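You operate a simulated robot arm through the tools that you are given. There is no shell and no other tool.

You are at the controls of a simulated robot arm. One attempt, no reset.

JOB
Set the yellow-dot place: board level with the one opposite, marker at 6, pouch and blue bead on the board.
Fine: slide the board, don't lift it; the marker is on the blue post; the pouch beside the board goes in its middle well, the bead in the cup at 0; the other bead stays in the dish.
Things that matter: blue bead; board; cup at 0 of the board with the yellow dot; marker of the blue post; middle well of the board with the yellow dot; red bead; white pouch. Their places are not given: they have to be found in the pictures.

Only the result counts: the job must be done as asked and must still hold three seconds after the hand-in. Knocking over, shifting, dropping, spilling or breaking anything else fails it.

ROBOT AND FRAMES
A 7-joint arm with a fingered hand, fixed in place. Base frame: the origin is on the floor under the middle of its stand, x ahead of it, y to its left, z up; the work surface is at about z = 740. Units: mm, rad, N and s.
With the tool pointing down near the work surface it reaches from about 200 to 800 mm from the base axis. Its first joint turns from -2.897 to 2.897 rad. Payload 4.9 kg.
Tool frame: the origin (TCP) lies between the finger pads and is the grasp point; the fingertips stand 32 mm ahead of it; z points along the fingers, y is the line along which they close. The gripper opens to 192 mm; its body begins 89 mm behind the TCP. The gripper is a hand of 3 fingers: y runs from the thumb to the fingers, the wrist lies at [0, 0, -267] in the tool frame, and closing takes about 1.5 s.
Orientation is that of the tool frame in the base frame, as [roll, pitch, yaw] about the fixed x, y, z axes, in that order (R = Rz(yaw) Ry(pitch) Rx(roll)). With the fingers straight down and closing along the base's y, the tool's x points along the base's -x, its y along +y and its z along -z.

CONTROLS
- The arm moves only by the tool jog_arm. Its arguments are lists of equal length, an entry for each row: "offset": the shift along the tool's x, y, z in mm, a list of three; "turn": the turn, a rotation vector about the tool's x, y, z in rad, a list of three. In form: {"offset": [[dx, dy, dz], ...], "turn": [[rx, ry, rz], ...]}. A call has 1 to 20 rows; each row is the pose to reach, as a shift and turn from the pose commanded when the call began, along the tool's axes at that moment. "fingers" is the gripper command, from -1 (fully open) to 1 (shut), values between in proportion, set as the call begins (left out, the last holds). Each row takes 0.2 s and may step no farther than 50 mm and 0.15 rad from the row before; otherwise, or with a gripper value out of range, the whole call is refused. A pose out of reach is approached as far as the arm can. The call stops where the force on the tool passes 40 N (or 10 N more than at its start, if that is more) or the arm is blocked; 0.2 s more then pass. The fingers move at their own pace (about 153 mm/s each) and stop on an object; they squeeze with about 26 N. The grip force told is the motor's: it shows also when the fingers shut on nothing. Time passes only in rows, and 0.2 s behind the last, so rows that repeat a pose let the fingers close. It gives the time, the measured TCP pose, the force on the tool (base axes), the opening and the grip force at its end, in the units of the frame above (readings bear some noise), with the torque about the TCP (base axes, N m) and any sound that the robot's microphone picked up.
- Cameras (640 x 400 px; columns grow to the right, rows downward): "scene" is fixed at [220.4, -651.1, 1304.5]; the picture's right is [0.78, -0.63, 0.00], its down [-0.30, -0.37, -0.88] and it looks along [0.55, 0.69, -0.47] (base axes); focal length 332 px, centre (320, 200). "wrist" rides on the gripper at [80, -46, -113] in the tool frame; the picture's right is [0.50, 0.87, 0.00], its down [-0.67, 0.39, -0.63] and it looks along [-0.55, 0.32, 0.78] (tool axes); focal length 226 px, centre (320, 200).
- grab_frame(camera): a new picture of that camera. No time passes.
- move_fingers(finger1, finger2, thumb_bend): sets how far each is bent, from 0 (flat) to 1 (curled in); at 0.3 the hand is open as for a grip, at 0.7 the pads meet at the TCP. One left out holds its place. A second passes; each finger stops where it meets its share of the squeeze, and holds until it gets a number again. A gripper value or a shape takes the hand back. It gives what a move gives, with no picture; readings hold the bend of each and the force on the fingers (four entries, about 0 where the hand has none), thumb and palm.
- preshape(shape): the hand has 3 fingers and takes this shape, open, in about a second: jaw (thumb against the fingers, like two jaws); tri (thumb and two fingers); tip (a fingertip pinch); poke (one finger out to press); point (the index stretched); flat (the hand flat); cup (the hand cupped); fist (a fist). The gripper value then closes the fingers along that shape, each until it touches; the sizes above hold for jaw. It gives what a move gives, with no picture.
- probe_pixels(camera, pixels): there is no depth. For up to 12 entries [column, row, z] of the newest picture of that camera ("zoom" is the newest enlarged one), the place [x, y] in the base frame at which the ray of that pixel passes the height z, good to about 3 mm. No time passes.
- close_up(camera, box): a new picture of the part [left, top, right, bottom] of that camera's present view, enlarged. No time passes.
- sign_off(): hands the job in; it is judged then, once.

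Leave the gripper open and the arm clear of the work at the hand-in unless told otherwise.

The tools are called after "Request:" as a command line: name --argument value ..., lists and objects as JSON in quotes. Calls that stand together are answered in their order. jog_arm: Moves the arm, as the interface text tells. Its arguments: {"type":"object","properties":{"offset":{"type":"array","items":{"type":"array","items":{"type":"number"}}},"turn":{"type":"array","items":{"type":"array","items":{"type":"number"}}},"fingers":{"type":"number"}},"required":["offset","turn"]} The other tools are called the same way: preshape (shape) gives the hand a shape; move_fingers (finger1, finger2, thumb_bend) moves the fingers one by one; grab_frame (camera) takes a picture; probe_pixels (camera, pixels) gives the place at which the rays of pixels pass given heights; close_up (camera, box) takes an enlarged picture of a part of a camera's view; sign_off () hands the job in.

At the start:

```text
t: 0.0
position: [586.0, -70.2, 1019.7]
ee_rot: [3.14, 0.0, -3.141]
contact_force: [0.0, -0.3, -0.3]
torque: [-0.01, -0.01, 0.01]
gripper_width: 192.1
grasp_force: 0.0
shape: jaw
bend: [0.3, 0.3, 0.3]
finger forces: [0.0, 0.0, 0.0, 0.0, 0.0, 0.0]
```

scene: 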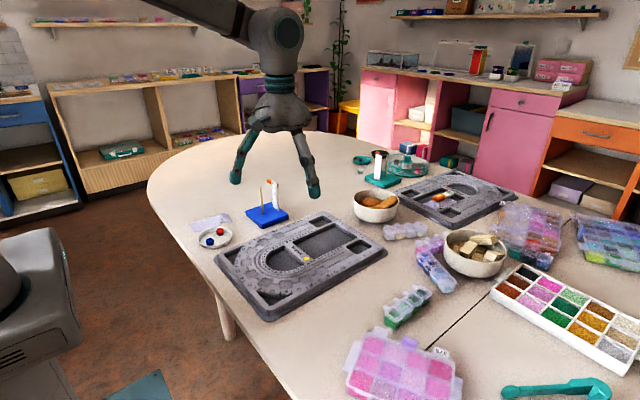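
wrist: 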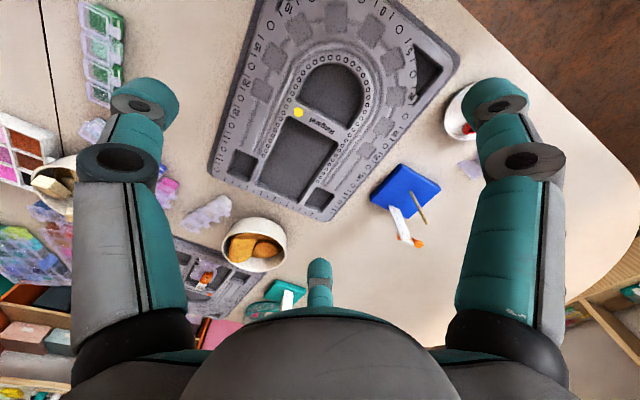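

I see a bead board with a yellow dot in the foreground, a second board farther away, and a blue post block with a marker. I'll take enlarged pictures of these areas.

Request:
close_up --camera "scene" --box '[180, 160, 400, 320]'

Request:
close_up --camera "scene" --box '[340, 130, 540, 260]'

Request:
close_up --camera "wrist" --box '[200, 0, 480, 220]'

```text
2.50 times, centred on (290, 240) of scene
```

zoom: 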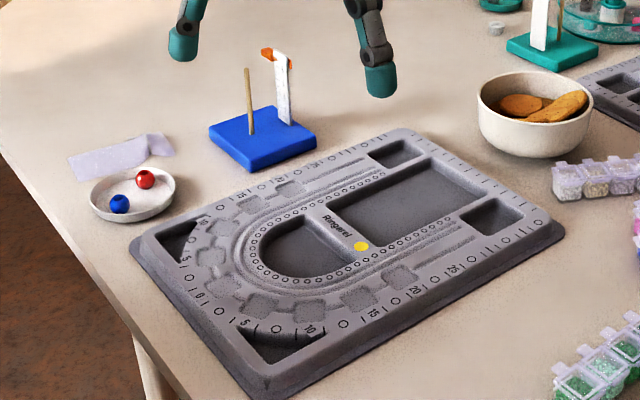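

```text
3.08 times, centred on (440, 195) of scene
```

zoom: 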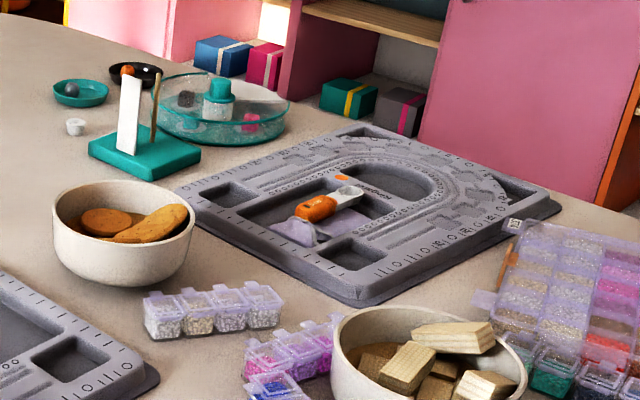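

```text
1.82 times, centred on (340, 110) of wrist
```

zoom: 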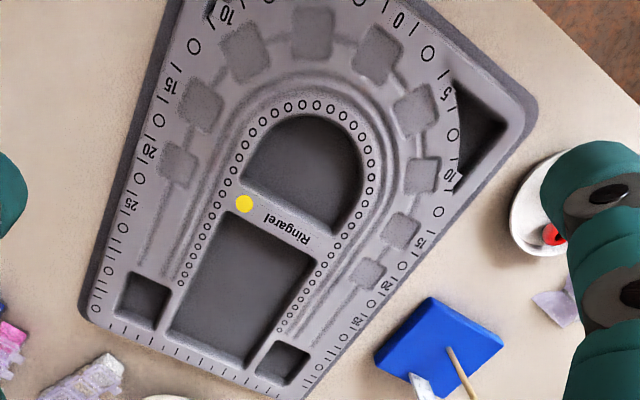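

I'll enlarge both posts, the dish and the pouch much more.

Request:
close_up --camera "scene" --box '[240, 170, 300, 232]'

Request:
close_up --camera "scene" --box '[350, 140, 420, 190]'

Request:
close_up --camera "scene" --box '[180, 200, 260, 260]'

Request:
close_up --camera "wrist" --box '[360, 150, 460, 260]'

Request:
close_up --camera "scene" --box '[400, 165, 520, 235]'

```text
6.45 times, centred on (270, 201) of scene
```

zoom: 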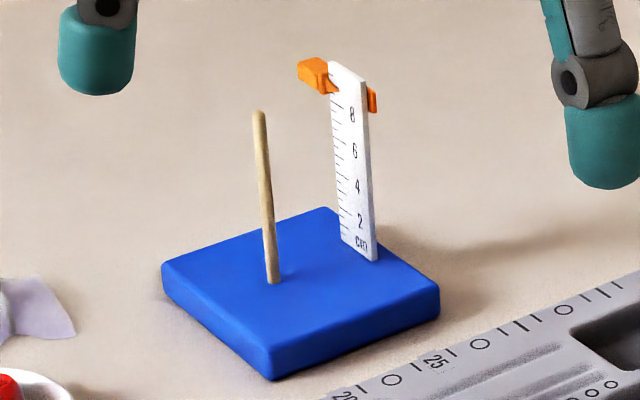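

```text
8.00 times, centred on (385, 165) of scene
```

zoom: 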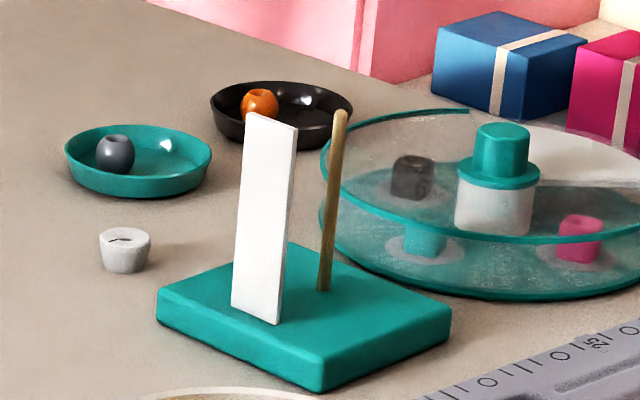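

```text
6.67 times, centred on (220, 230) of scene
```

zoom: 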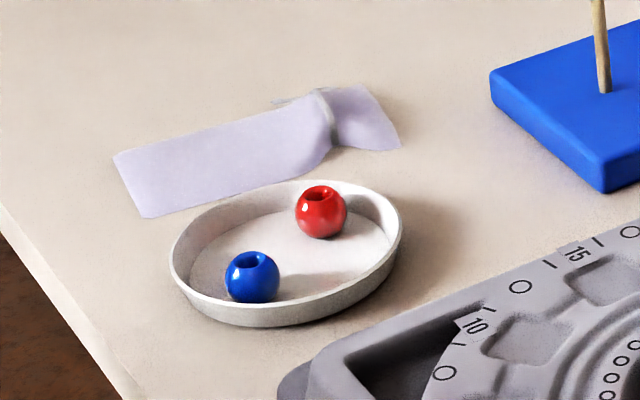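

```text
3.64 times, centred on (410, 205) of wrist
```

zoom: 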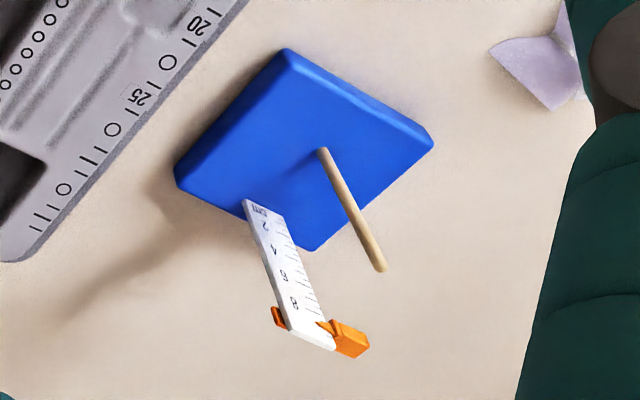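

```text
5.33 times, centred on (460, 200) of scene
```

zoom: 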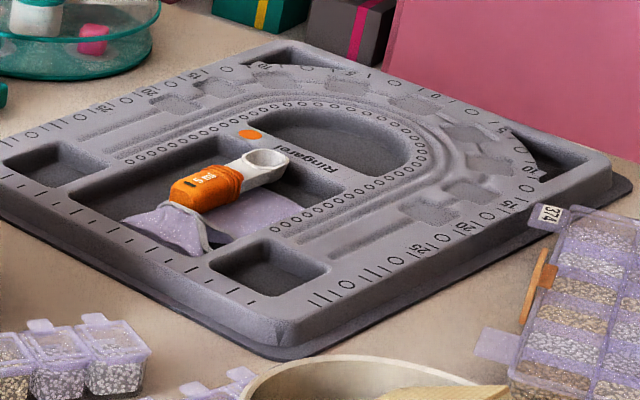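

The marker is an orange slider on the white ruler of the blue post, at about 9.3 now. The white pouch lies behind the dish, at about (225,222). I'll probe the corners of both boards.

Request:
probe_pixels --camera "scene" --pixels '[[216, 255, 742], [324, 212, 742], [387, 252, 742], [267, 318, 742], [391, 192, 742], [455, 170.6, 742], [518.6, 197, 742], [452, 229, 742], [258, 213, 760], [306, 258, 755]]'

Request:
close_up --camera "scene" --box '[205, 205, 305, 330]'

Request:
close_up --camera "scene" --box '[290, 200, 400, 290]'

Request:
close_up --camera "scene" --box '[380, 160, 460, 240]'

Request:
close_up --camera "scene" --box '[440, 160, 530, 240]'

```text
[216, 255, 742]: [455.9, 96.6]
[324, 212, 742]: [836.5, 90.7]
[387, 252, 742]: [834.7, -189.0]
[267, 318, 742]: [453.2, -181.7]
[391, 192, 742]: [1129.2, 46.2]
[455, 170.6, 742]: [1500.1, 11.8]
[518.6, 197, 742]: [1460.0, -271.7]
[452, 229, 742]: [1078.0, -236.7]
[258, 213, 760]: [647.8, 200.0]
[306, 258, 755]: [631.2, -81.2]
```

```text
3.20 times, centred on (255, 268) of scene
```

zoom: 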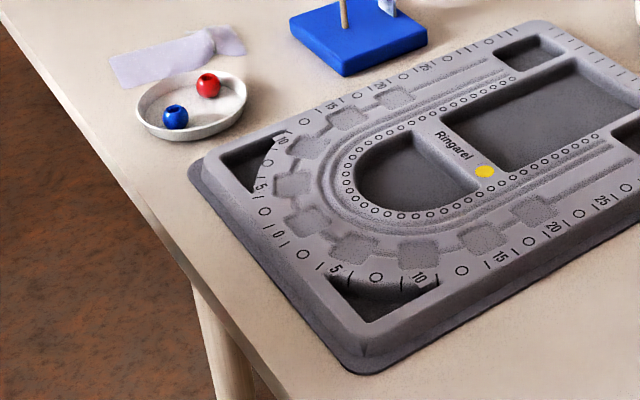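

```text
4.44 times, centred on (345, 245) of scene
```

zoom: 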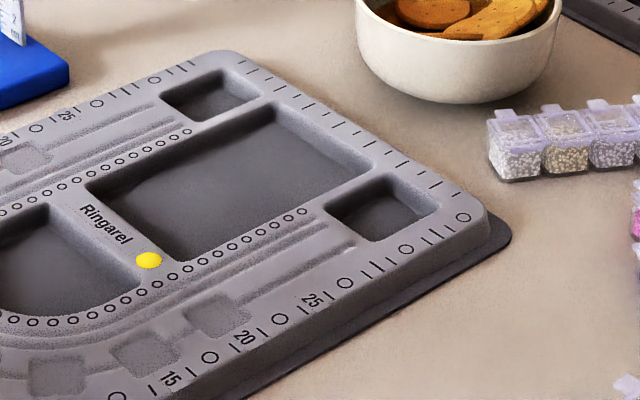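

```text
5.00 times, centred on (420, 200) of scene
```

zoom: 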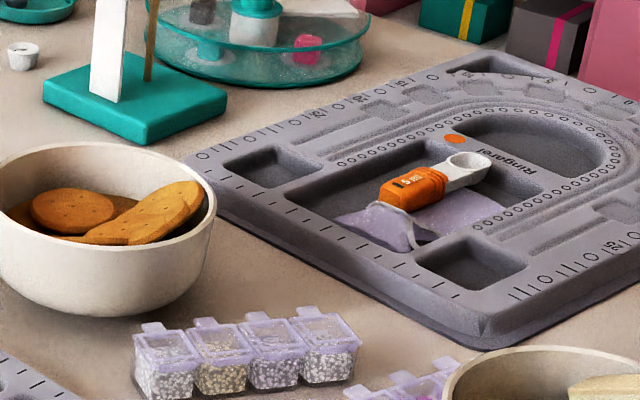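

```text
5.00 times, centred on (485, 200) of scene
```

zoom: 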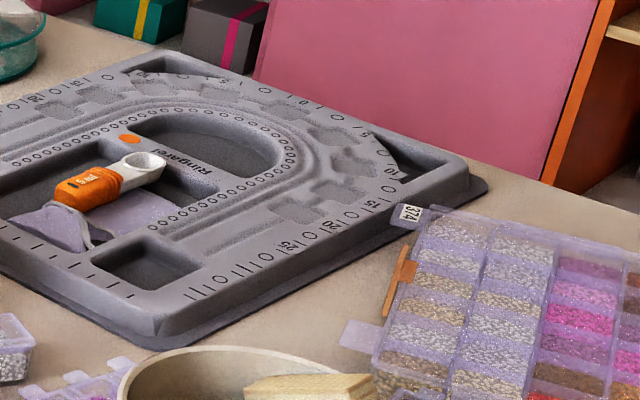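

Our board spans roughly x 454–836, y −185 to 94. The opposite board needs finer measurement. I'll take tighter zooms of its corners and probe those.

Request:
close_up --camera "scene" --box '[386, 165, 526, 252]'

```text
4.57 times, centred on (456, 208) of scene
```

zoom: 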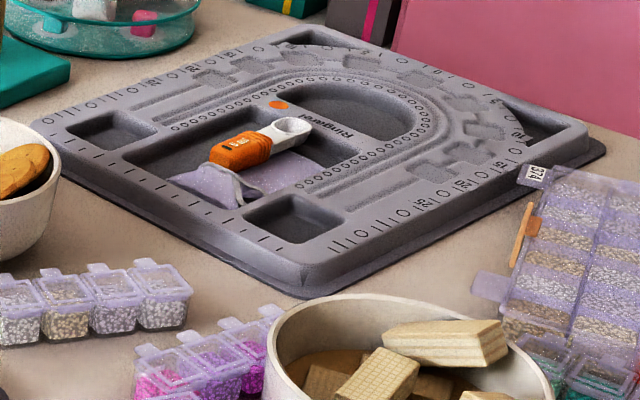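

I'll triangulate the board's top height using the yellow dot: wrist pixel (298,112), scene pixel (306,257.6). I'll also probe the opposite board's top corners in this zoom.

Request:
probe_pixels --camera "zoom" --pixels '[[30, 122, 760], [322, 28, 760], [588, 130, 760], [305, 268, 760], [305, 298, 740], [606, 152, 740], [278, 105, 760], [133, 117, 760], [97, 147, 760], [293, 192, 760], [342, 222, 760], [245, 213, 760]]'

Request:
close_up --camera "wrist" --box '[270, 90, 330, 135]'

Request:
close_up --camera "scene" --box '[286, 240, 326, 275]'

```text
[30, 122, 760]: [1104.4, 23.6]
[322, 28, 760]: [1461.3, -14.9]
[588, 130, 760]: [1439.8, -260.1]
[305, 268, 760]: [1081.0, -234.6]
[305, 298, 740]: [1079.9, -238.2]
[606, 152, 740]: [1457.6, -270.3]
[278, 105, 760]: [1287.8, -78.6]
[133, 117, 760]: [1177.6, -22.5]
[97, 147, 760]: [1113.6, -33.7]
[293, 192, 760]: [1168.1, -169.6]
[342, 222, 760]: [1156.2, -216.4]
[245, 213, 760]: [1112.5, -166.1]
```

```text
8.89 times, centred on (300, 112) of wrist
```

zoom: 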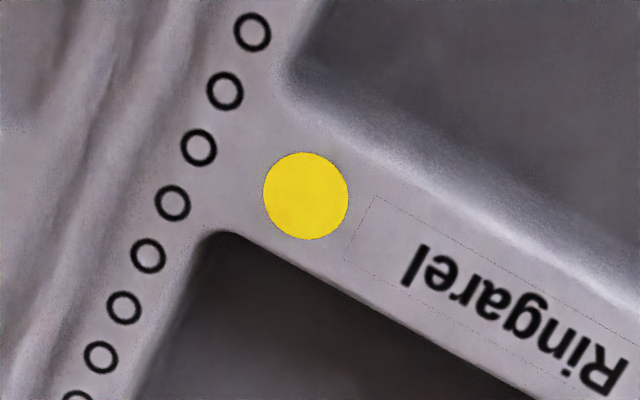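

```text
11.43 times, centred on (306, 258) of scene
```

zoom: 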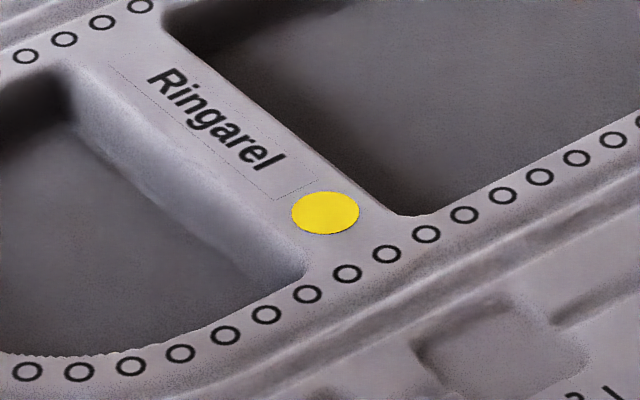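

Yellow dot: wrist (298.4,111.6), scene (306.4,259.05). I'll probe both at several heights.

Request:
probe_pixels --camera "wrist" --pixels '[[298.4, 111.6, 750], [298.4, 111.6, 760], [298.4, 111.6, 770]]'

Request:
probe_pixels --camera "scene" --pixels '[[306.4, 259.05, 750], [306.4, 259.05, 760], [306.4, 259.05, 770]]'

```text
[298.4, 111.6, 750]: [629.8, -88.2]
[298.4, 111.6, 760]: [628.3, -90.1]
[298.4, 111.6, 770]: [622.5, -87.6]
```

```text
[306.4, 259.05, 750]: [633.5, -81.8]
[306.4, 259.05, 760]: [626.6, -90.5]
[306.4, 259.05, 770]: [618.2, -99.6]
```

The two agree at z≈760, so the board top is about 760 and the dot is at (627,−90). Next I'll probe the table edges, the seam, and the neighbours of our board to understand what "opposite" and "level" refer to.

Request:
probe_pixels --camera "scene" --pixels '[[150, 190, 740], [165, 222, 740], [193, 262, 740], [220, 300, 740], [250, 343, 740], [285, 393, 740], [436, 344, 740], [492, 292, 740], [220, 152, 740], [300, 132, 740], [160, 170, 740], [560, 205, 740]]'

Request:
probe_pixels --camera "scene" --pixels '[[386, 328, 740], [432, 293, 740], [345, 370, 740], [360, 325, 740], [387, 222, 740], [357, 212, 740], [385, 237, 740], [454, 287, 740], [415, 245, 740], [288, 214, 740], [265, 229, 740], [245, 213, 740]]'

Request:
close_up --camera "scene" --box '[320, 200, 640, 400]'

```text
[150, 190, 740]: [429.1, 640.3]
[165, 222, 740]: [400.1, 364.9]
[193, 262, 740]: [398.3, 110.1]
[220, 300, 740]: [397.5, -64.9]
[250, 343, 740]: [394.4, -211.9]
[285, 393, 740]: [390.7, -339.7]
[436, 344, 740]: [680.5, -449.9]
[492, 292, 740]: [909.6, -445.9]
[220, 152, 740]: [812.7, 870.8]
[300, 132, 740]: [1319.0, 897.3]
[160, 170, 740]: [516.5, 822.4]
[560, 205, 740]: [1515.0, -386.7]
```

```text
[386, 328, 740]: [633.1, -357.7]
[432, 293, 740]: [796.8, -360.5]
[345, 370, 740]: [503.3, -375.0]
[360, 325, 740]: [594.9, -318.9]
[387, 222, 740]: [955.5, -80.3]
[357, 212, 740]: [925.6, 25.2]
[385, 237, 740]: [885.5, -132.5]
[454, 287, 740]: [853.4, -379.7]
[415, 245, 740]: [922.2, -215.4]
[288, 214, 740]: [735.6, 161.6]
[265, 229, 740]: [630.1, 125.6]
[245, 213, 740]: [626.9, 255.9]
```

```text
2.00 times, centred on (480, 300) of scene
```

zoom: 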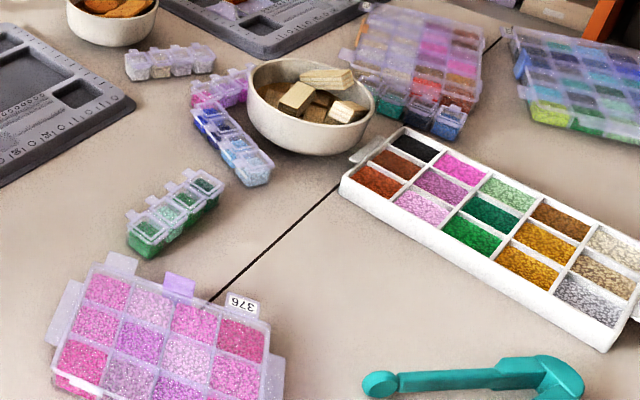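

The table edge runs along y at x≈395, so "level" means matching the opposite board's y (about −120), a slide of roughly −75 mm in y. I'll check clearance on that side by probing the near outlines of the bead boxes in this zoom.

Request:
probe_pixels --camera "zoom" --pixels '[[127, 240, 740], [127, 215, 765], [150, 258, 740], [160, 188, 765], [190, 172, 770], [125, 70, 740], [135, 82, 740], [192, 105, 760], [225, 165, 740], [240, 187, 740], [85, 265, 760], [105, 255, 760]]'

Request:
close_up --camera "scene" --box '[370, 215, 470, 335]'

```text
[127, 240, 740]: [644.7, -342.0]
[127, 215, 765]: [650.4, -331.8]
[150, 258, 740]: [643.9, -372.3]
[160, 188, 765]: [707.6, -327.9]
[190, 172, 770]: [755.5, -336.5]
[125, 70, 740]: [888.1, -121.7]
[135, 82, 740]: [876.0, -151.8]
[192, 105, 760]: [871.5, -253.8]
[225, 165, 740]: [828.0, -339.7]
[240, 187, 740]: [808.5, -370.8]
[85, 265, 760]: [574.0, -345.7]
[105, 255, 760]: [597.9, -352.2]
```

```text
3.33 times, centred on (420, 275) of scene
```

zoom: 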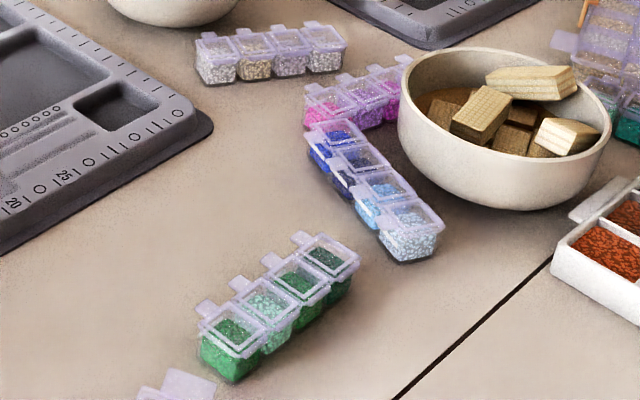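

The gap toward −y is clear to about y −325 except possibly for the blue box. I'll probe the blue box's left edge in this zoom.

Request:
probe_pixels --camera "zoom" --pixels '[[308, 160, 740], [328, 190, 740], [355, 222, 740], [382, 257, 740], [305, 125, 760], [212, 125, 742], [200, 82, 740], [200, 45, 762], [308, 105, 765], [0, 255, 742]]'

```text
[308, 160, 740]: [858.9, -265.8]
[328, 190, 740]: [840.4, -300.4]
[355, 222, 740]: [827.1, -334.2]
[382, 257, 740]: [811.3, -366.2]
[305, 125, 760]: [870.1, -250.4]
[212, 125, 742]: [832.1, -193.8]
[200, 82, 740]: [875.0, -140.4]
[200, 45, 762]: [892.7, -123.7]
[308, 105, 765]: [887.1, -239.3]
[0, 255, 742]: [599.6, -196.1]
```

The slide path is clear. Now I'll triangulate the marker block (scene (269.2,181.2), wrist (418.2,242.9)), the dish, the beads and the pouch.

Request:
probe_pixels --camera "scene" --pixels '[[269.2, 181.2, 840], [269.2, 181.2, 850], [269.2, 181.2, 860], [269.2, 181.2, 870], [219.7, 228.5, 752], [210.0, 241.5, 752], [193, 240, 742], [240, 230, 742], [190, 225, 742], [200, 233, 742], [237, 213, 745], [240, 222, 745]]'

Request:
probe_pixels --camera "wrist" --pixels '[[418.2, 242.9, 840], [418.2, 242.9, 850], [418.2, 242.9, 860], [418.2, 242.9, 870], [466, 129, 752]]'

```text
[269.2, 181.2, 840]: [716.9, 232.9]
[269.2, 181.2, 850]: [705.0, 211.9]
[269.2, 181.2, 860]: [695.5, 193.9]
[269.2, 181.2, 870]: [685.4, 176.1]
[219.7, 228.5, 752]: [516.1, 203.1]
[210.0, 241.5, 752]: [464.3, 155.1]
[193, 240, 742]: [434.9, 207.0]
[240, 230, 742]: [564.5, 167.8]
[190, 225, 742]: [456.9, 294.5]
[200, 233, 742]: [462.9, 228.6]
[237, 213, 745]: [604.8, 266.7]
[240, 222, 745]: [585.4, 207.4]
```

```text
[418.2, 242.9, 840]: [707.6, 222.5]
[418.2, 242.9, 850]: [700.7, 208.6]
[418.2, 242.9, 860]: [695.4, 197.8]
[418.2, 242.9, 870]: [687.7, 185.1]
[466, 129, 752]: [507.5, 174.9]
```

The marker block is near (697,198), z≈857. I'll put the hand in the poke shape to push the marker down, then look at it from both cameras.

Request:
preshape --shape "poke"

Request:
grab_frame --camera "scene"

Request:
grab_frame --camera "wrist"

```text
t: 0.9
position: [585.5, -71.4, 1018.9]
ee_rot: [3.141, -0.001, 3.141]
contact_force: [0.1, -0.1, -0.4]
torque: [-0.05, -0.01, -0.03]
gripper_width: 0.1
grasp_force: 0.0
shape: poke
bend: [1.0, 1.0, 0.91]
finger forces: [0.1, 0.0, 0.1, 0.1, 0.1, 0.1]
```

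```text
taken
```

scene: 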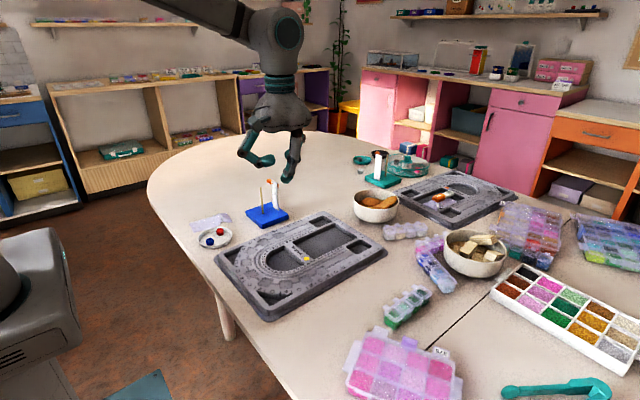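

```text
taken
```

wrist: 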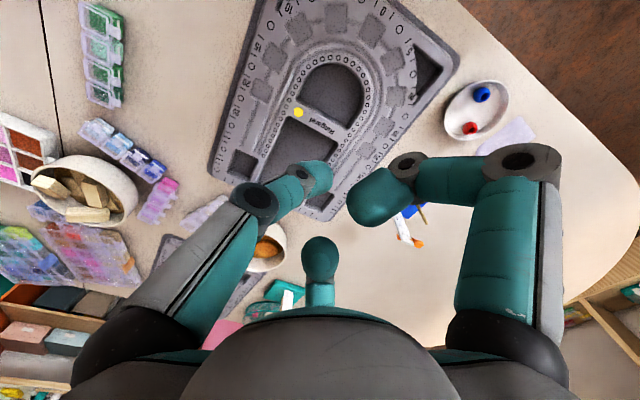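

The dish, both beads and the pouch are now visible in the wrist view. I'll zoom on the hand to see which finger is out.

Request:
close_up --camera "scene" --box '[220, 60, 340, 200]'

Request:
close_up --camera "wrist" --box '[420, 60, 560, 170]'

Request:
close_up --camera "wrist" --box '[220, 120, 460, 280]'

```text
2.86 times, centred on (280, 130) of scene
```

zoom: 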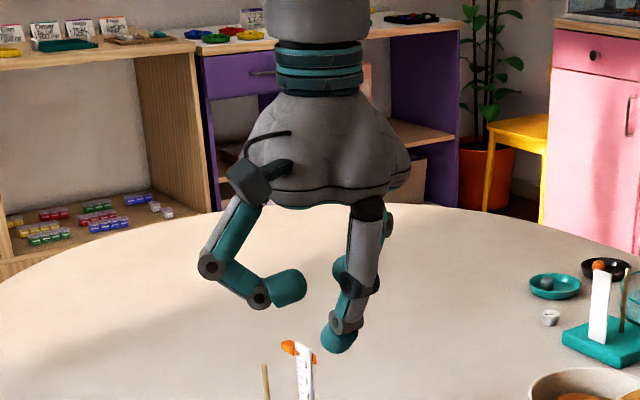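

```text
3.64 times, centred on (490, 115) of wrist
```

zoom: 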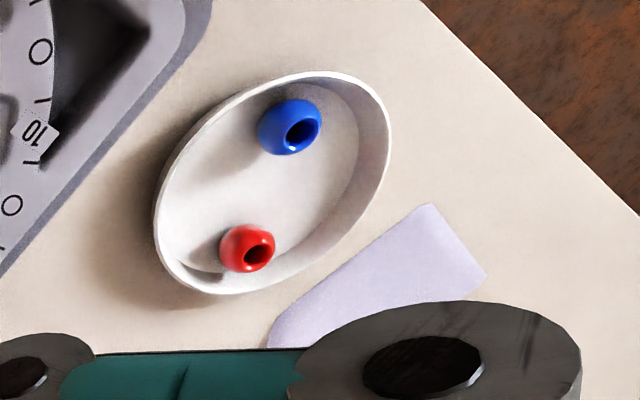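

```text
2.50 times, centred on (340, 200) of wrist
```

zoom: 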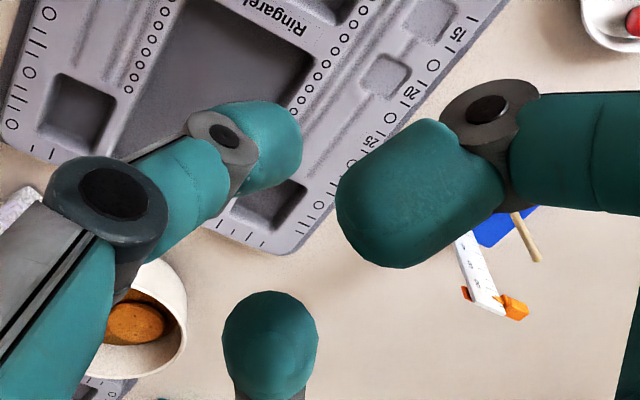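

The poke shape seems to curl everything. I'll set fingers individually: curl both fingers and leave the thumb at 0.7 (pad on the tool axis), then look again.

Request:
move_fingers --finger1 1.0 --finger2 1.0 --thumb_bend 0.5

Request:
close_up --camera "scene" --box '[220, 60, 340, 200]'

Request:
grab_frame --camera "wrist"

```text
t: 1.9
position: [584.9, -72.2, 1020.0]
ee_rot: [-3.141, 0.0, 3.142]
contact_force: [0.6, 0.2, -0.1]
torque: [0.02, 0.0, 0.0]
gripper_width: 56.9
grasp_force: 0.0
shape: fingers
bend: [0.98, 0.98, 0.5]
finger forces: [0.1, 0.0, 0.1, 0.0, 0.0, 0.1]
```

```text
2.86 times, centred on (280, 130) of scene
```

zoom: 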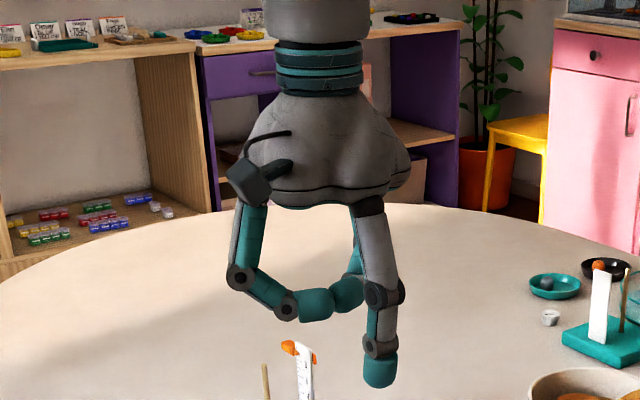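

```text
taken
```

wrist: 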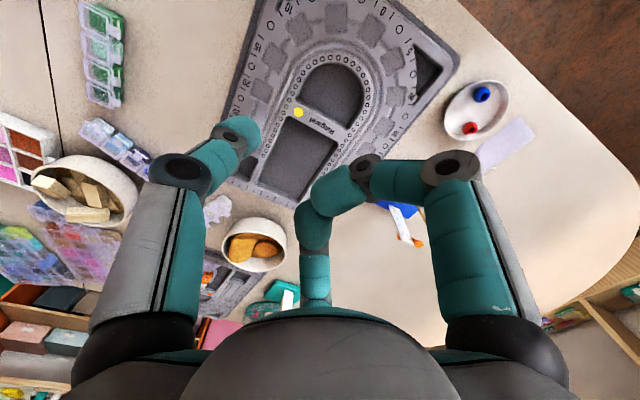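

With the fingers curled and the thumb at 0.5, the thumb points straight down as a poker. I'll triangulate its tip using scene ≈(301,190) and wrist ≈(243,132).

Request:
grab_frame --camera "scene"

Request:
probe_pixels --camera "wrist" --pixels '[[245, 132, 1000], [245, 132, 990], [245, 132, 980], [245, 132, 970]]'

Request:
close_up --camera "wrist" --box '[180, 90, 300, 190]'

Request:
close_up --camera "scene" --box '[270, 140, 330, 210]'

```text
taken
```

scene: 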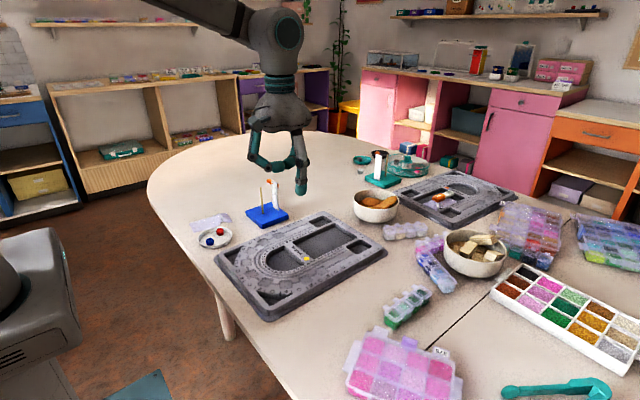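

```text
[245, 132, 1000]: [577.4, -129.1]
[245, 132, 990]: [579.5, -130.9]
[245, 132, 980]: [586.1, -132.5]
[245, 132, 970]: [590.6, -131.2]
```

```text
4.00 times, centred on (240, 140) of wrist
```

zoom: 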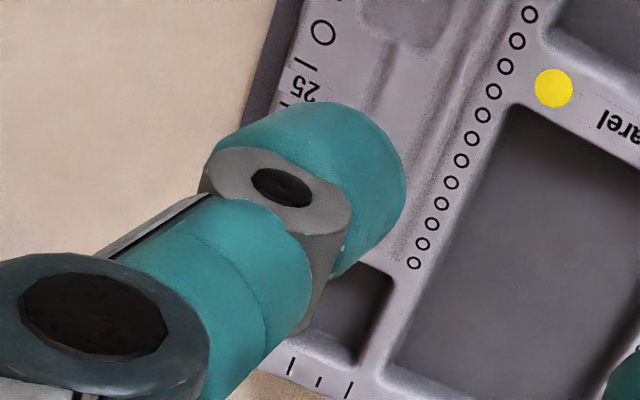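

```text
5.71 times, centred on (300, 175) of scene
```

zoom: 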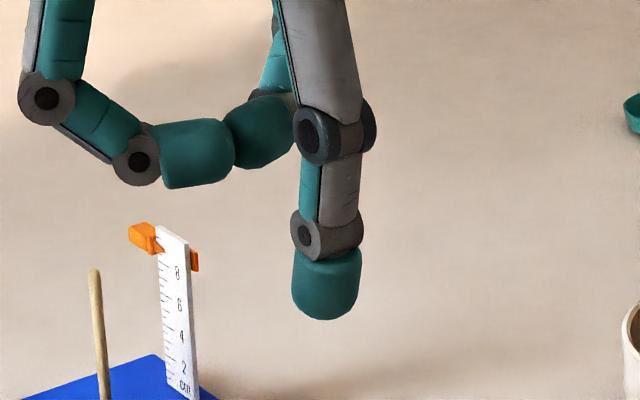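

Request:
probe_pixels --camera "scene" --pixels '[[300.9, 195.5, 1000], [300.9, 195.5, 990], [300.9, 195.5, 980], [300.9, 195.5, 970], [300.9, 195.5, 960]]'

Request:
probe_pixels --camera "wrist" --pixels '[[250, 133, 1000], [250, 133, 990], [250, 133, 980], [250, 133, 970], [250, 133, 960]]'

```text
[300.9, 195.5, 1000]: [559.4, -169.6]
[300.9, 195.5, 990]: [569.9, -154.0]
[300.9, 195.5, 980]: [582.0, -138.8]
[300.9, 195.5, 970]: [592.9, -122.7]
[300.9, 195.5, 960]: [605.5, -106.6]
```

```text
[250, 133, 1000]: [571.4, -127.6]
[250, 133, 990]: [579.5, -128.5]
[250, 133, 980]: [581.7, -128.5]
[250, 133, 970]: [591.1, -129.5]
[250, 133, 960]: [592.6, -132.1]
```

The thumb tip is about 58 mm toward −y of the TCP and 43 mm ahead of it. Now I'll zoom on the post in the wrist view to get its geometry.

Request:
close_up --camera "wrist" --box '[360, 180, 460, 260]'

Request:
close_up --camera "scene" --box '[238, 172, 298, 232]'

```text
5.00 times, centred on (410, 220) of wrist
```

zoom: 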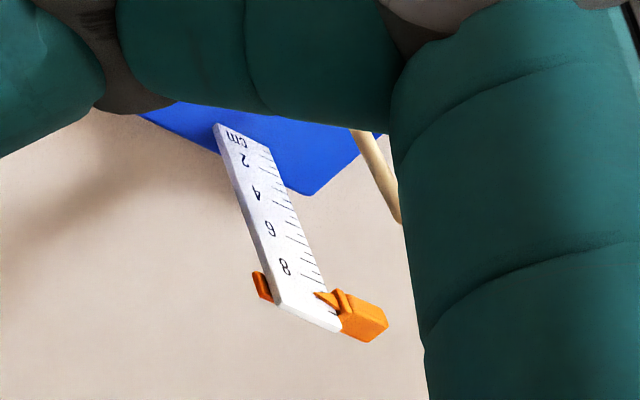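

```text
6.67 times, centred on (268, 202) of scene
```

zoom: 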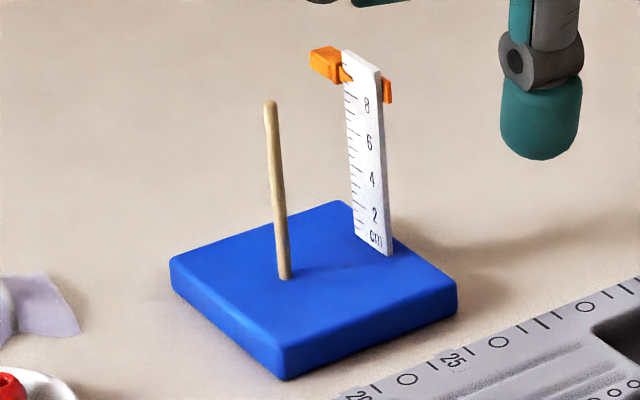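

Request:
probe_pixels --camera "zoom" --pixels '[[172, 291, 740], [285, 380, 740], [457, 313, 740], [172, 262, 757], [340, 200, 757], [457, 285, 757], [283, 350, 757], [356, 237, 757], [391, 255, 757], [285, 278, 757], [326, 62, 860], [388, 90, 857]]'

Request:
close_up --camera "wrist" --box '[370, 190, 440, 250]'

```text
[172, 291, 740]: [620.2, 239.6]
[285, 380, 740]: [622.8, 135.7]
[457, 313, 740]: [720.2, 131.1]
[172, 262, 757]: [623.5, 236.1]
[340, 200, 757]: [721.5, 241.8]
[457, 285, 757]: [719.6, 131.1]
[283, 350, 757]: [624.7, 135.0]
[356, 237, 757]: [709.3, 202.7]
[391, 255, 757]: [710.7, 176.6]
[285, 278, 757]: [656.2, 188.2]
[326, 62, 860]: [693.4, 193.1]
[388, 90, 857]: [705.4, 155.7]
```

```text
6.67 times, centred on (405, 220) of wrist
```

zoom: 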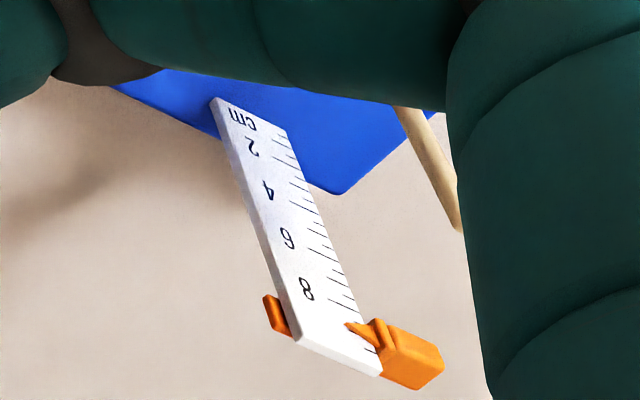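

The post base is x 622–720, y 133–240 with its top at 757. The ruler is at x≈709, y 177–203, and the marker block sticks out toward +y (y≈203–218, z≈850). The dowel stands at (656,188). I plan to come at the block diagonally with the thumb, the hand body to the −x/+y side and leaning away from the ruler. First step: carry the hand over high up and yaw it 45°.

Request:
jog_arm --offset '[[-9, 42, 2], [-18, 84, 5], [-27, 126, 7], [-36, 168, 10], [-45, 210, 12], [-54, 252, 15], [-63, 294, 17], [-72, 333, 20]]' --turn '[[0, 0, -0.098], [0, 0, -0.196], [0, 0, -0.294], [0, 0, -0.392], [0, 0, -0.491], [0, 0, -0.589], [0, 0, -0.687], [0, 0, -0.785]]'

```text
t: 3.7
position: [658.9, 262.7, 998.6]
ee_rot: [3.141, -0.001, -2.356]
contact_force: [0.1, -1.2, 1.2]
torque: [-0.01, 0.01, -0.04]
gripper_width: 56.5
grasp_force: 0.1
shape: fingers
bend: [0.98, 0.98, 0.5]
finger forces: [0.1, 0.0, 0.0, 0.0, 0.0, 0.0]
```

I'm at (659,263,999) with the yaw set. Now I'll tilt 0.3 rad so the upper hand leans away from the ruler, then look.

Request:
jog_arm --offset '[[0, 0, 0], [0, 0, 0], [0, 0, 0]]' --turn '[[0.1, 0, 0], [0.2, 0, 0], [0.3, 0, 0]]'

Request:
close_up --camera "scene" --box '[210, 100, 330, 240]'

Request:
grab_frame --camera "wrist"

```text
t: 4.5
position: [658.5, 261.7, 999.2]
ee_rot: [-2.84, 0.001, -2.358]
contact_force: [0.1, 0.0, -0.1]
torque: [0.01, 0.0, 0.02]
gripper_width: 57.0
grasp_force: 0.1
shape: fingers
bend: [0.98, 0.98, 0.5]
finger forces: [0.1, 0.1, 0.0, 0.0, 0.1, 0.0]
```

```text
2.86 times, centred on (270, 170) of scene
```

zoom: 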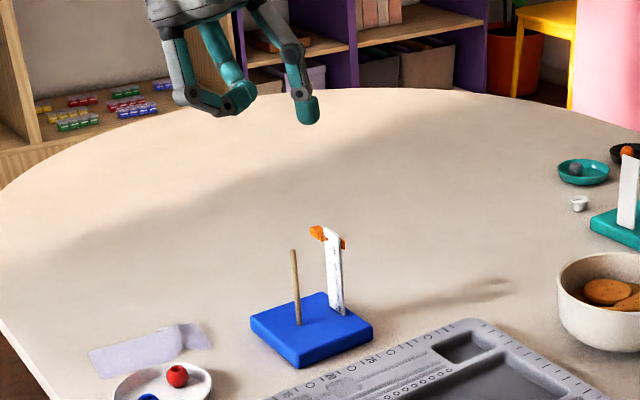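

```text
taken
```

wrist: 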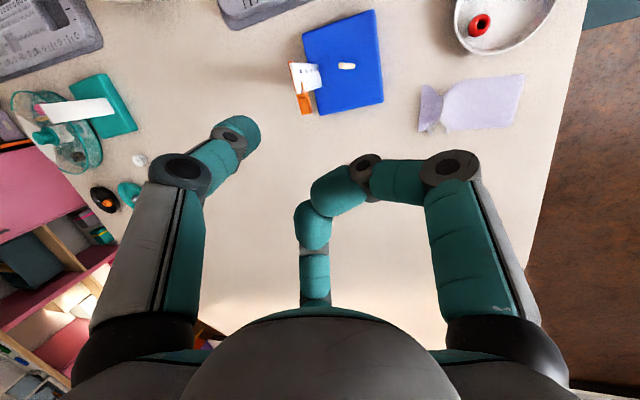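

The wrist camera now sees the post, marker and pouch nearly from above. I'll check the thumb tip position (scene (266.5,142.7)) and triangulate the marker block in a zoom.

Request:
probe_pixels --camera "scene" --pixels '[[266.5, 142.7, 985], [266.5, 142.7, 975], [266.5, 142.7, 965]]'

Request:
close_up --camera "wrist" --box '[270, 40, 350, 130]'

Request:
close_up --camera "scene" --box '[255, 170, 295, 215]'

Request:
close_up --camera "scene" --box '[240, 110, 300, 160]'

```text
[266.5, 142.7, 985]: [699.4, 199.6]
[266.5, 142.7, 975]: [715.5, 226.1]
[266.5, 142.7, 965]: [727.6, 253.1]
```

```text
4.44 times, centred on (310, 85) of wrist
```

zoom: 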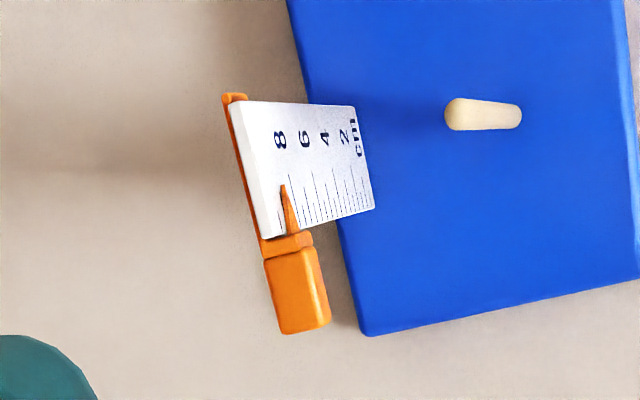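

```text
8.89 times, centred on (275, 192) of scene
```

zoom: 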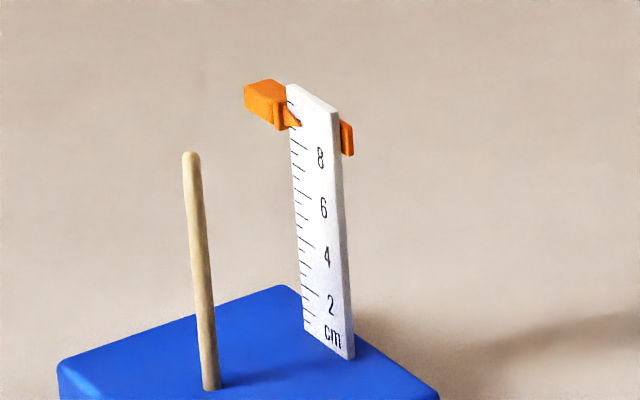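

```text
8.00 times, centred on (270, 135) of scene
```

zoom: 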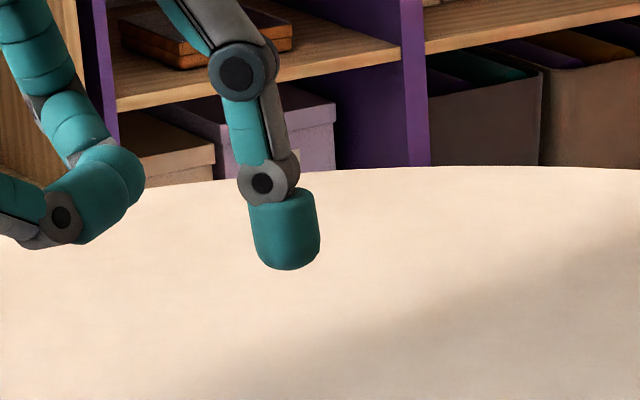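

The block extends about 18 mm in +y beyond the ruler edge, and the pointer reads about 9.0. I'll triangulate the ruler's front top corner (scene (271.6,179.0), wrist (299.2,93.3)) and the block outline.

Request:
probe_pixels --camera "scene" --pixels '[[271.6, 179.0, 855], [271.6, 179.0, 861], [271.6, 179.0, 867], [265.9, 143.75, 980], [265.9, 143.75, 975]]'

Request:
probe_pixels --camera "wrist" --pixels '[[299.2, 93.3, 855], [299.2, 93.3, 861], [299.2, 93.3, 867], [301, 115, 850], [311, 113, 850], [298, 98, 850], [308, 95, 850], [304.8, 105.3, 850]]'

```text
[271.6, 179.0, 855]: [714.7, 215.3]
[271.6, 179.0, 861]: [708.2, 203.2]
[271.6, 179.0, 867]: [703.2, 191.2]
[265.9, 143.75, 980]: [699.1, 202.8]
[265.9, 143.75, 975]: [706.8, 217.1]
```

```text
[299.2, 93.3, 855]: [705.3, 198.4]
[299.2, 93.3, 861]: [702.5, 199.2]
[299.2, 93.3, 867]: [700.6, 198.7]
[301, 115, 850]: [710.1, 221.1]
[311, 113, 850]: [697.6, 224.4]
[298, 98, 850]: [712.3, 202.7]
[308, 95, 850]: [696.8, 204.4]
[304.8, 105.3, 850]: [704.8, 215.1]
```

The block is at x 697–711, y 203–222 and the thumb tip is right above it. I'll lower 100 mm and check alignment before touching.

Request:
jog_arm --offset '[[0, 9.85, 31.8], [0, 19.7, 63.7], [0, 29.55, 95.5]]' --turn '[[0, 0, 0], [0, 0, 0], [0, 0, 0]]'

Request:
close_up --camera "scene" --box '[240, 160, 300, 210]'

Request:
close_up --camera "wrist" --box '[180, 60, 340, 180]'

```text
t: 5.3
position: [658.4, 262.8, 900.4]
ee_rot: [-2.84, 0.0, -2.358]
contact_force: [0.0, 0.1, 0.8]
torque: [0.03, 0.05, -0.03]
gripper_width: 56.8
grasp_force: 0.0
shape: fingers
bend: [0.98, 0.98, 0.5]
finger forces: [0.0, 0.1, 0.0, 0.0, 0.0, 0.1]
```

```text
8.00 times, centred on (270, 185) of scene
```

zoom: 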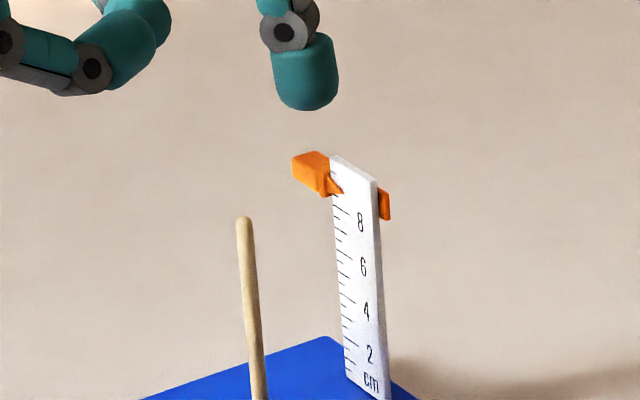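

```text
3.33 times, centred on (260, 120) of wrist
```

zoom: 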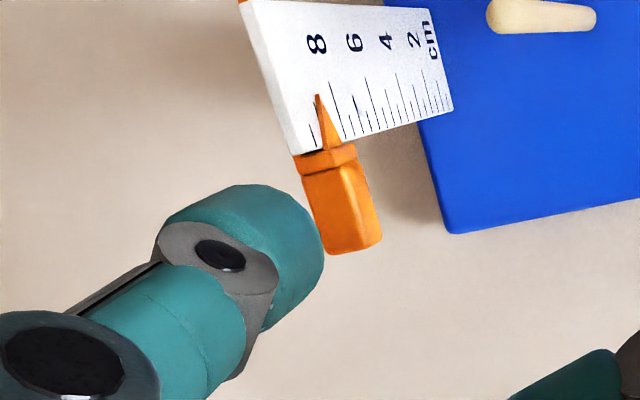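

The gap to the block is about 20 mm and the alignment looks right. I'll go down 28 mm in small rows: contact plus a first few mm of push.

Request:
jog_arm --offset '[[0, 2.07, 6.69], [0, 4.14, 13.37], [0, 5.32, 17.2], [0, 6.5, 21.0], [0, 7.39, 23.9], [0, 8.27, 26.7]]' --turn '[[0, 0, 0], [0, 0, 0], [0, 0, 0], [0, 0, 0], [0, 0, 0], [0, 0, 0]]'

Request:
close_up --camera "scene" --box '[240, 160, 300, 210]'

Request:
close_up --camera "wrist" --box '[180, 60, 340, 180]'

```text
t: 6.7
position: [657.8, 262.6, 871.4]
ee_rot: [-2.841, 0.002, -2.359]
contact_force: [0.0, 0.3, -0.5]
torque: [-0.01, 0.0, -0.01]
gripper_width: 56.6
grasp_force: 0.2
shape: fingers
bend: [0.98, 0.98, 0.5]
finger forces: [0.0, 0.0, 0.1, 0.0, 0.2, 0.1]
```

```text
8.00 times, centred on (270, 185) of scene
```

zoom: 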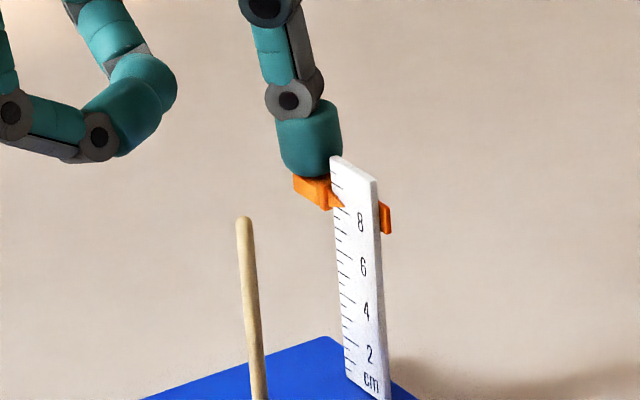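

```text
3.33 times, centred on (260, 120) of wrist
```

zoom: 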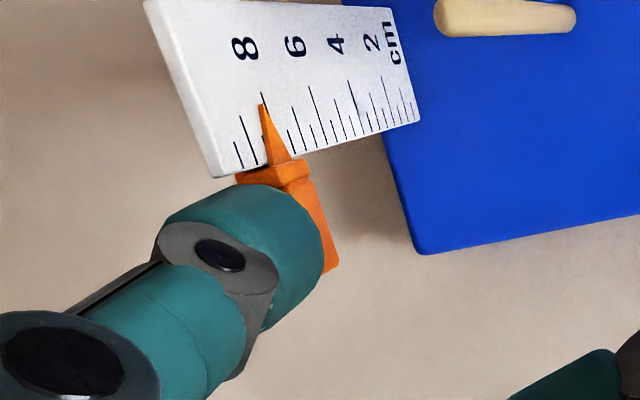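

The marker slides down under the thumb with almost no force and now reads about 8.2. I'll go 17 mm further and then read the scale closely.

Request:
jog_arm --offset '[[0, 1.18, 3.82], [0, 2.36, 7.64], [0, 3.55, 11.46], [0, 5.02, 16.24]]' --turn '[[0, 0, 0], [0, 0, 0], [0, 0, 0], [0, 0, 0]]'

Request:
close_up --camera "scene" --box '[260, 172, 296, 212]'

Request:
close_up --camera "wrist" --box '[200, 40, 300, 120]'

```text
t: 7.7
position: [657.4, 261.9, 854.5]
ee_rot: [-2.841, 0.0, -2.359]
contact_force: [0.3, -0.1, -0.4]
torque: [0.0, 0.01, 0.0]
gripper_width: 57.0
grasp_force: 0.0
shape: fingers
bend: [0.98, 0.98, 0.5]
finger forces: [0.0, 0.0, 0.0, 0.0, 0.0, 0.0]
```

```text
10.00 times, centred on (278, 192) of scene
```

zoom: 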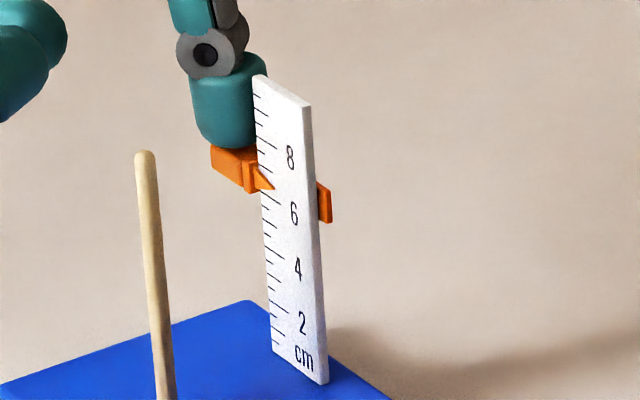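

```text
5.00 times, centred on (250, 80) of wrist
```

zoom: 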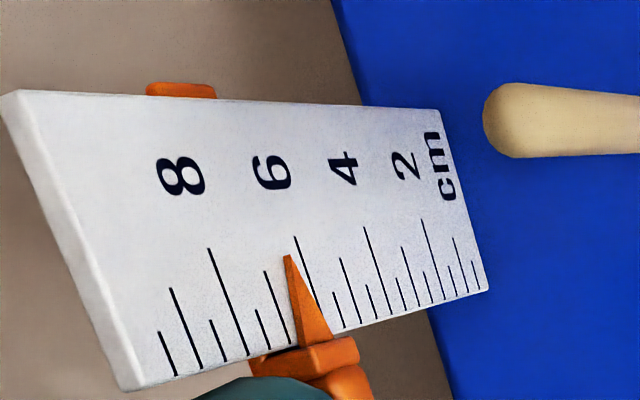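

Both views read about 6.4: the pointer tip sits between the long 6 tick and the 7 tick. I'll push 3.5 mm more and re-read.

Request:
jog_arm --offset '[[0, 0.53, 1.72], [0, 1.03, 3.34]]' --turn '[[0, 0, 0], [0, 0, 0]]'

Request:
close_up --camera "scene" --box '[262, 182, 292, 202]'

Request:
close_up --camera "wrist" --box '[200, 40, 300, 120]'

```text
t: 8.3
position: [657.8, 261.1, 851.2]
ee_rot: [-2.843, -0.001, -2.359]
contact_force: [0.0, -0.4, 0.8]
torque: [-0.01, -0.07, -0.01]
gripper_width: 56.8
grasp_force: 0.3
shape: fingers
bend: [0.98, 0.98, 0.5]
finger forces: [0.0, 0.1, 0.1, 0.0, 0.2, 0.0]
```

```text
16.00 times, centred on (277, 192) of scene
```

zoom: 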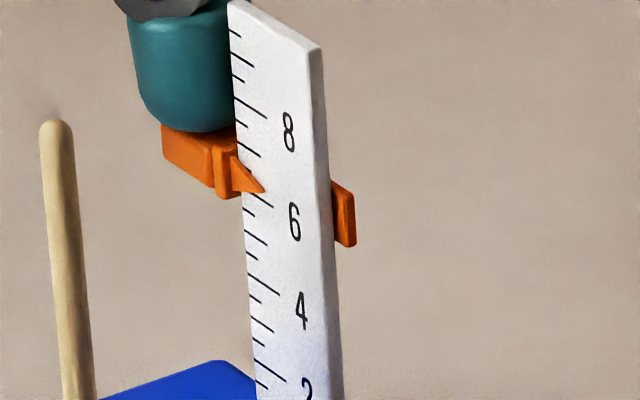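

```text
5.00 times, centred on (250, 80) of wrist
```

zoom: 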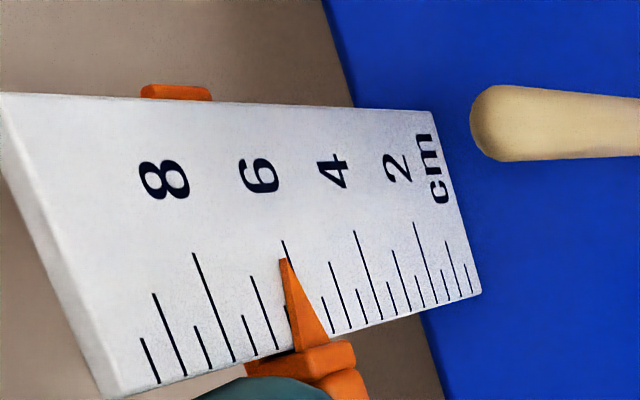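

The pointer appears at about 6.12 (wrist) and 6.23 (scene). Allowing for the pointer standing slightly in front of the face, the true reading is about 6.25. I'll push 2.3 mm more.

Request:
jog_arm --offset '[[0, 0.35, 1.15], [0, 0.68, 2.2], [0, 0.68, 2.2]]' --turn '[[0, 0, 0], [0, 0, 0], [0, 0, 0]]'

Request:
close_up --camera "scene" --box '[262, 182, 292, 202]'

Request:
close_up --camera "wrist" --box '[220, 60, 280, 110]'

```text
t: 9.1
position: [657.8, 260.9, 848.5]
ee_rot: [-2.84, 0.001, -2.357]
contact_force: [-0.6, 0.5, -0.7]
torque: [0.0, 0.01, 0.0]
gripper_width: 56.7
grasp_force: 0.0
shape: fingers
bend: [0.98, 0.98, 0.5]
finger forces: [0.1, 0.1, 0.0, 0.0, 0.0, 0.1]
```

```text
16.00 times, centred on (277, 192) of scene
```

zoom: 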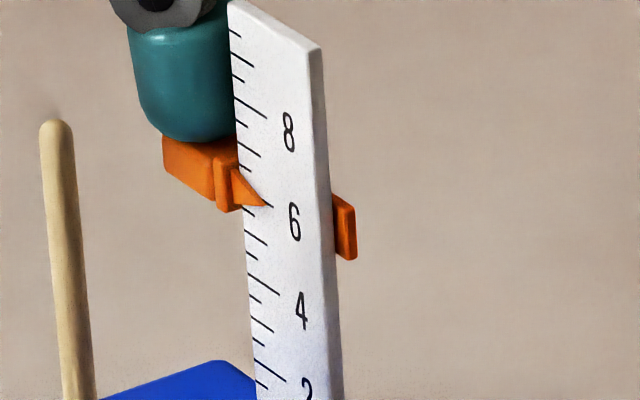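

```text
8.00 times, centred on (250, 85) of wrist
```

zoom: 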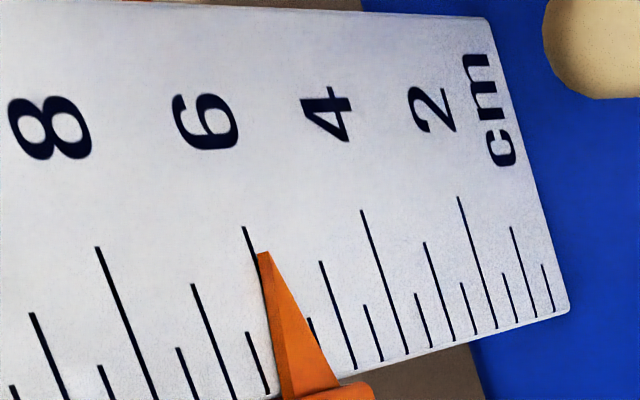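

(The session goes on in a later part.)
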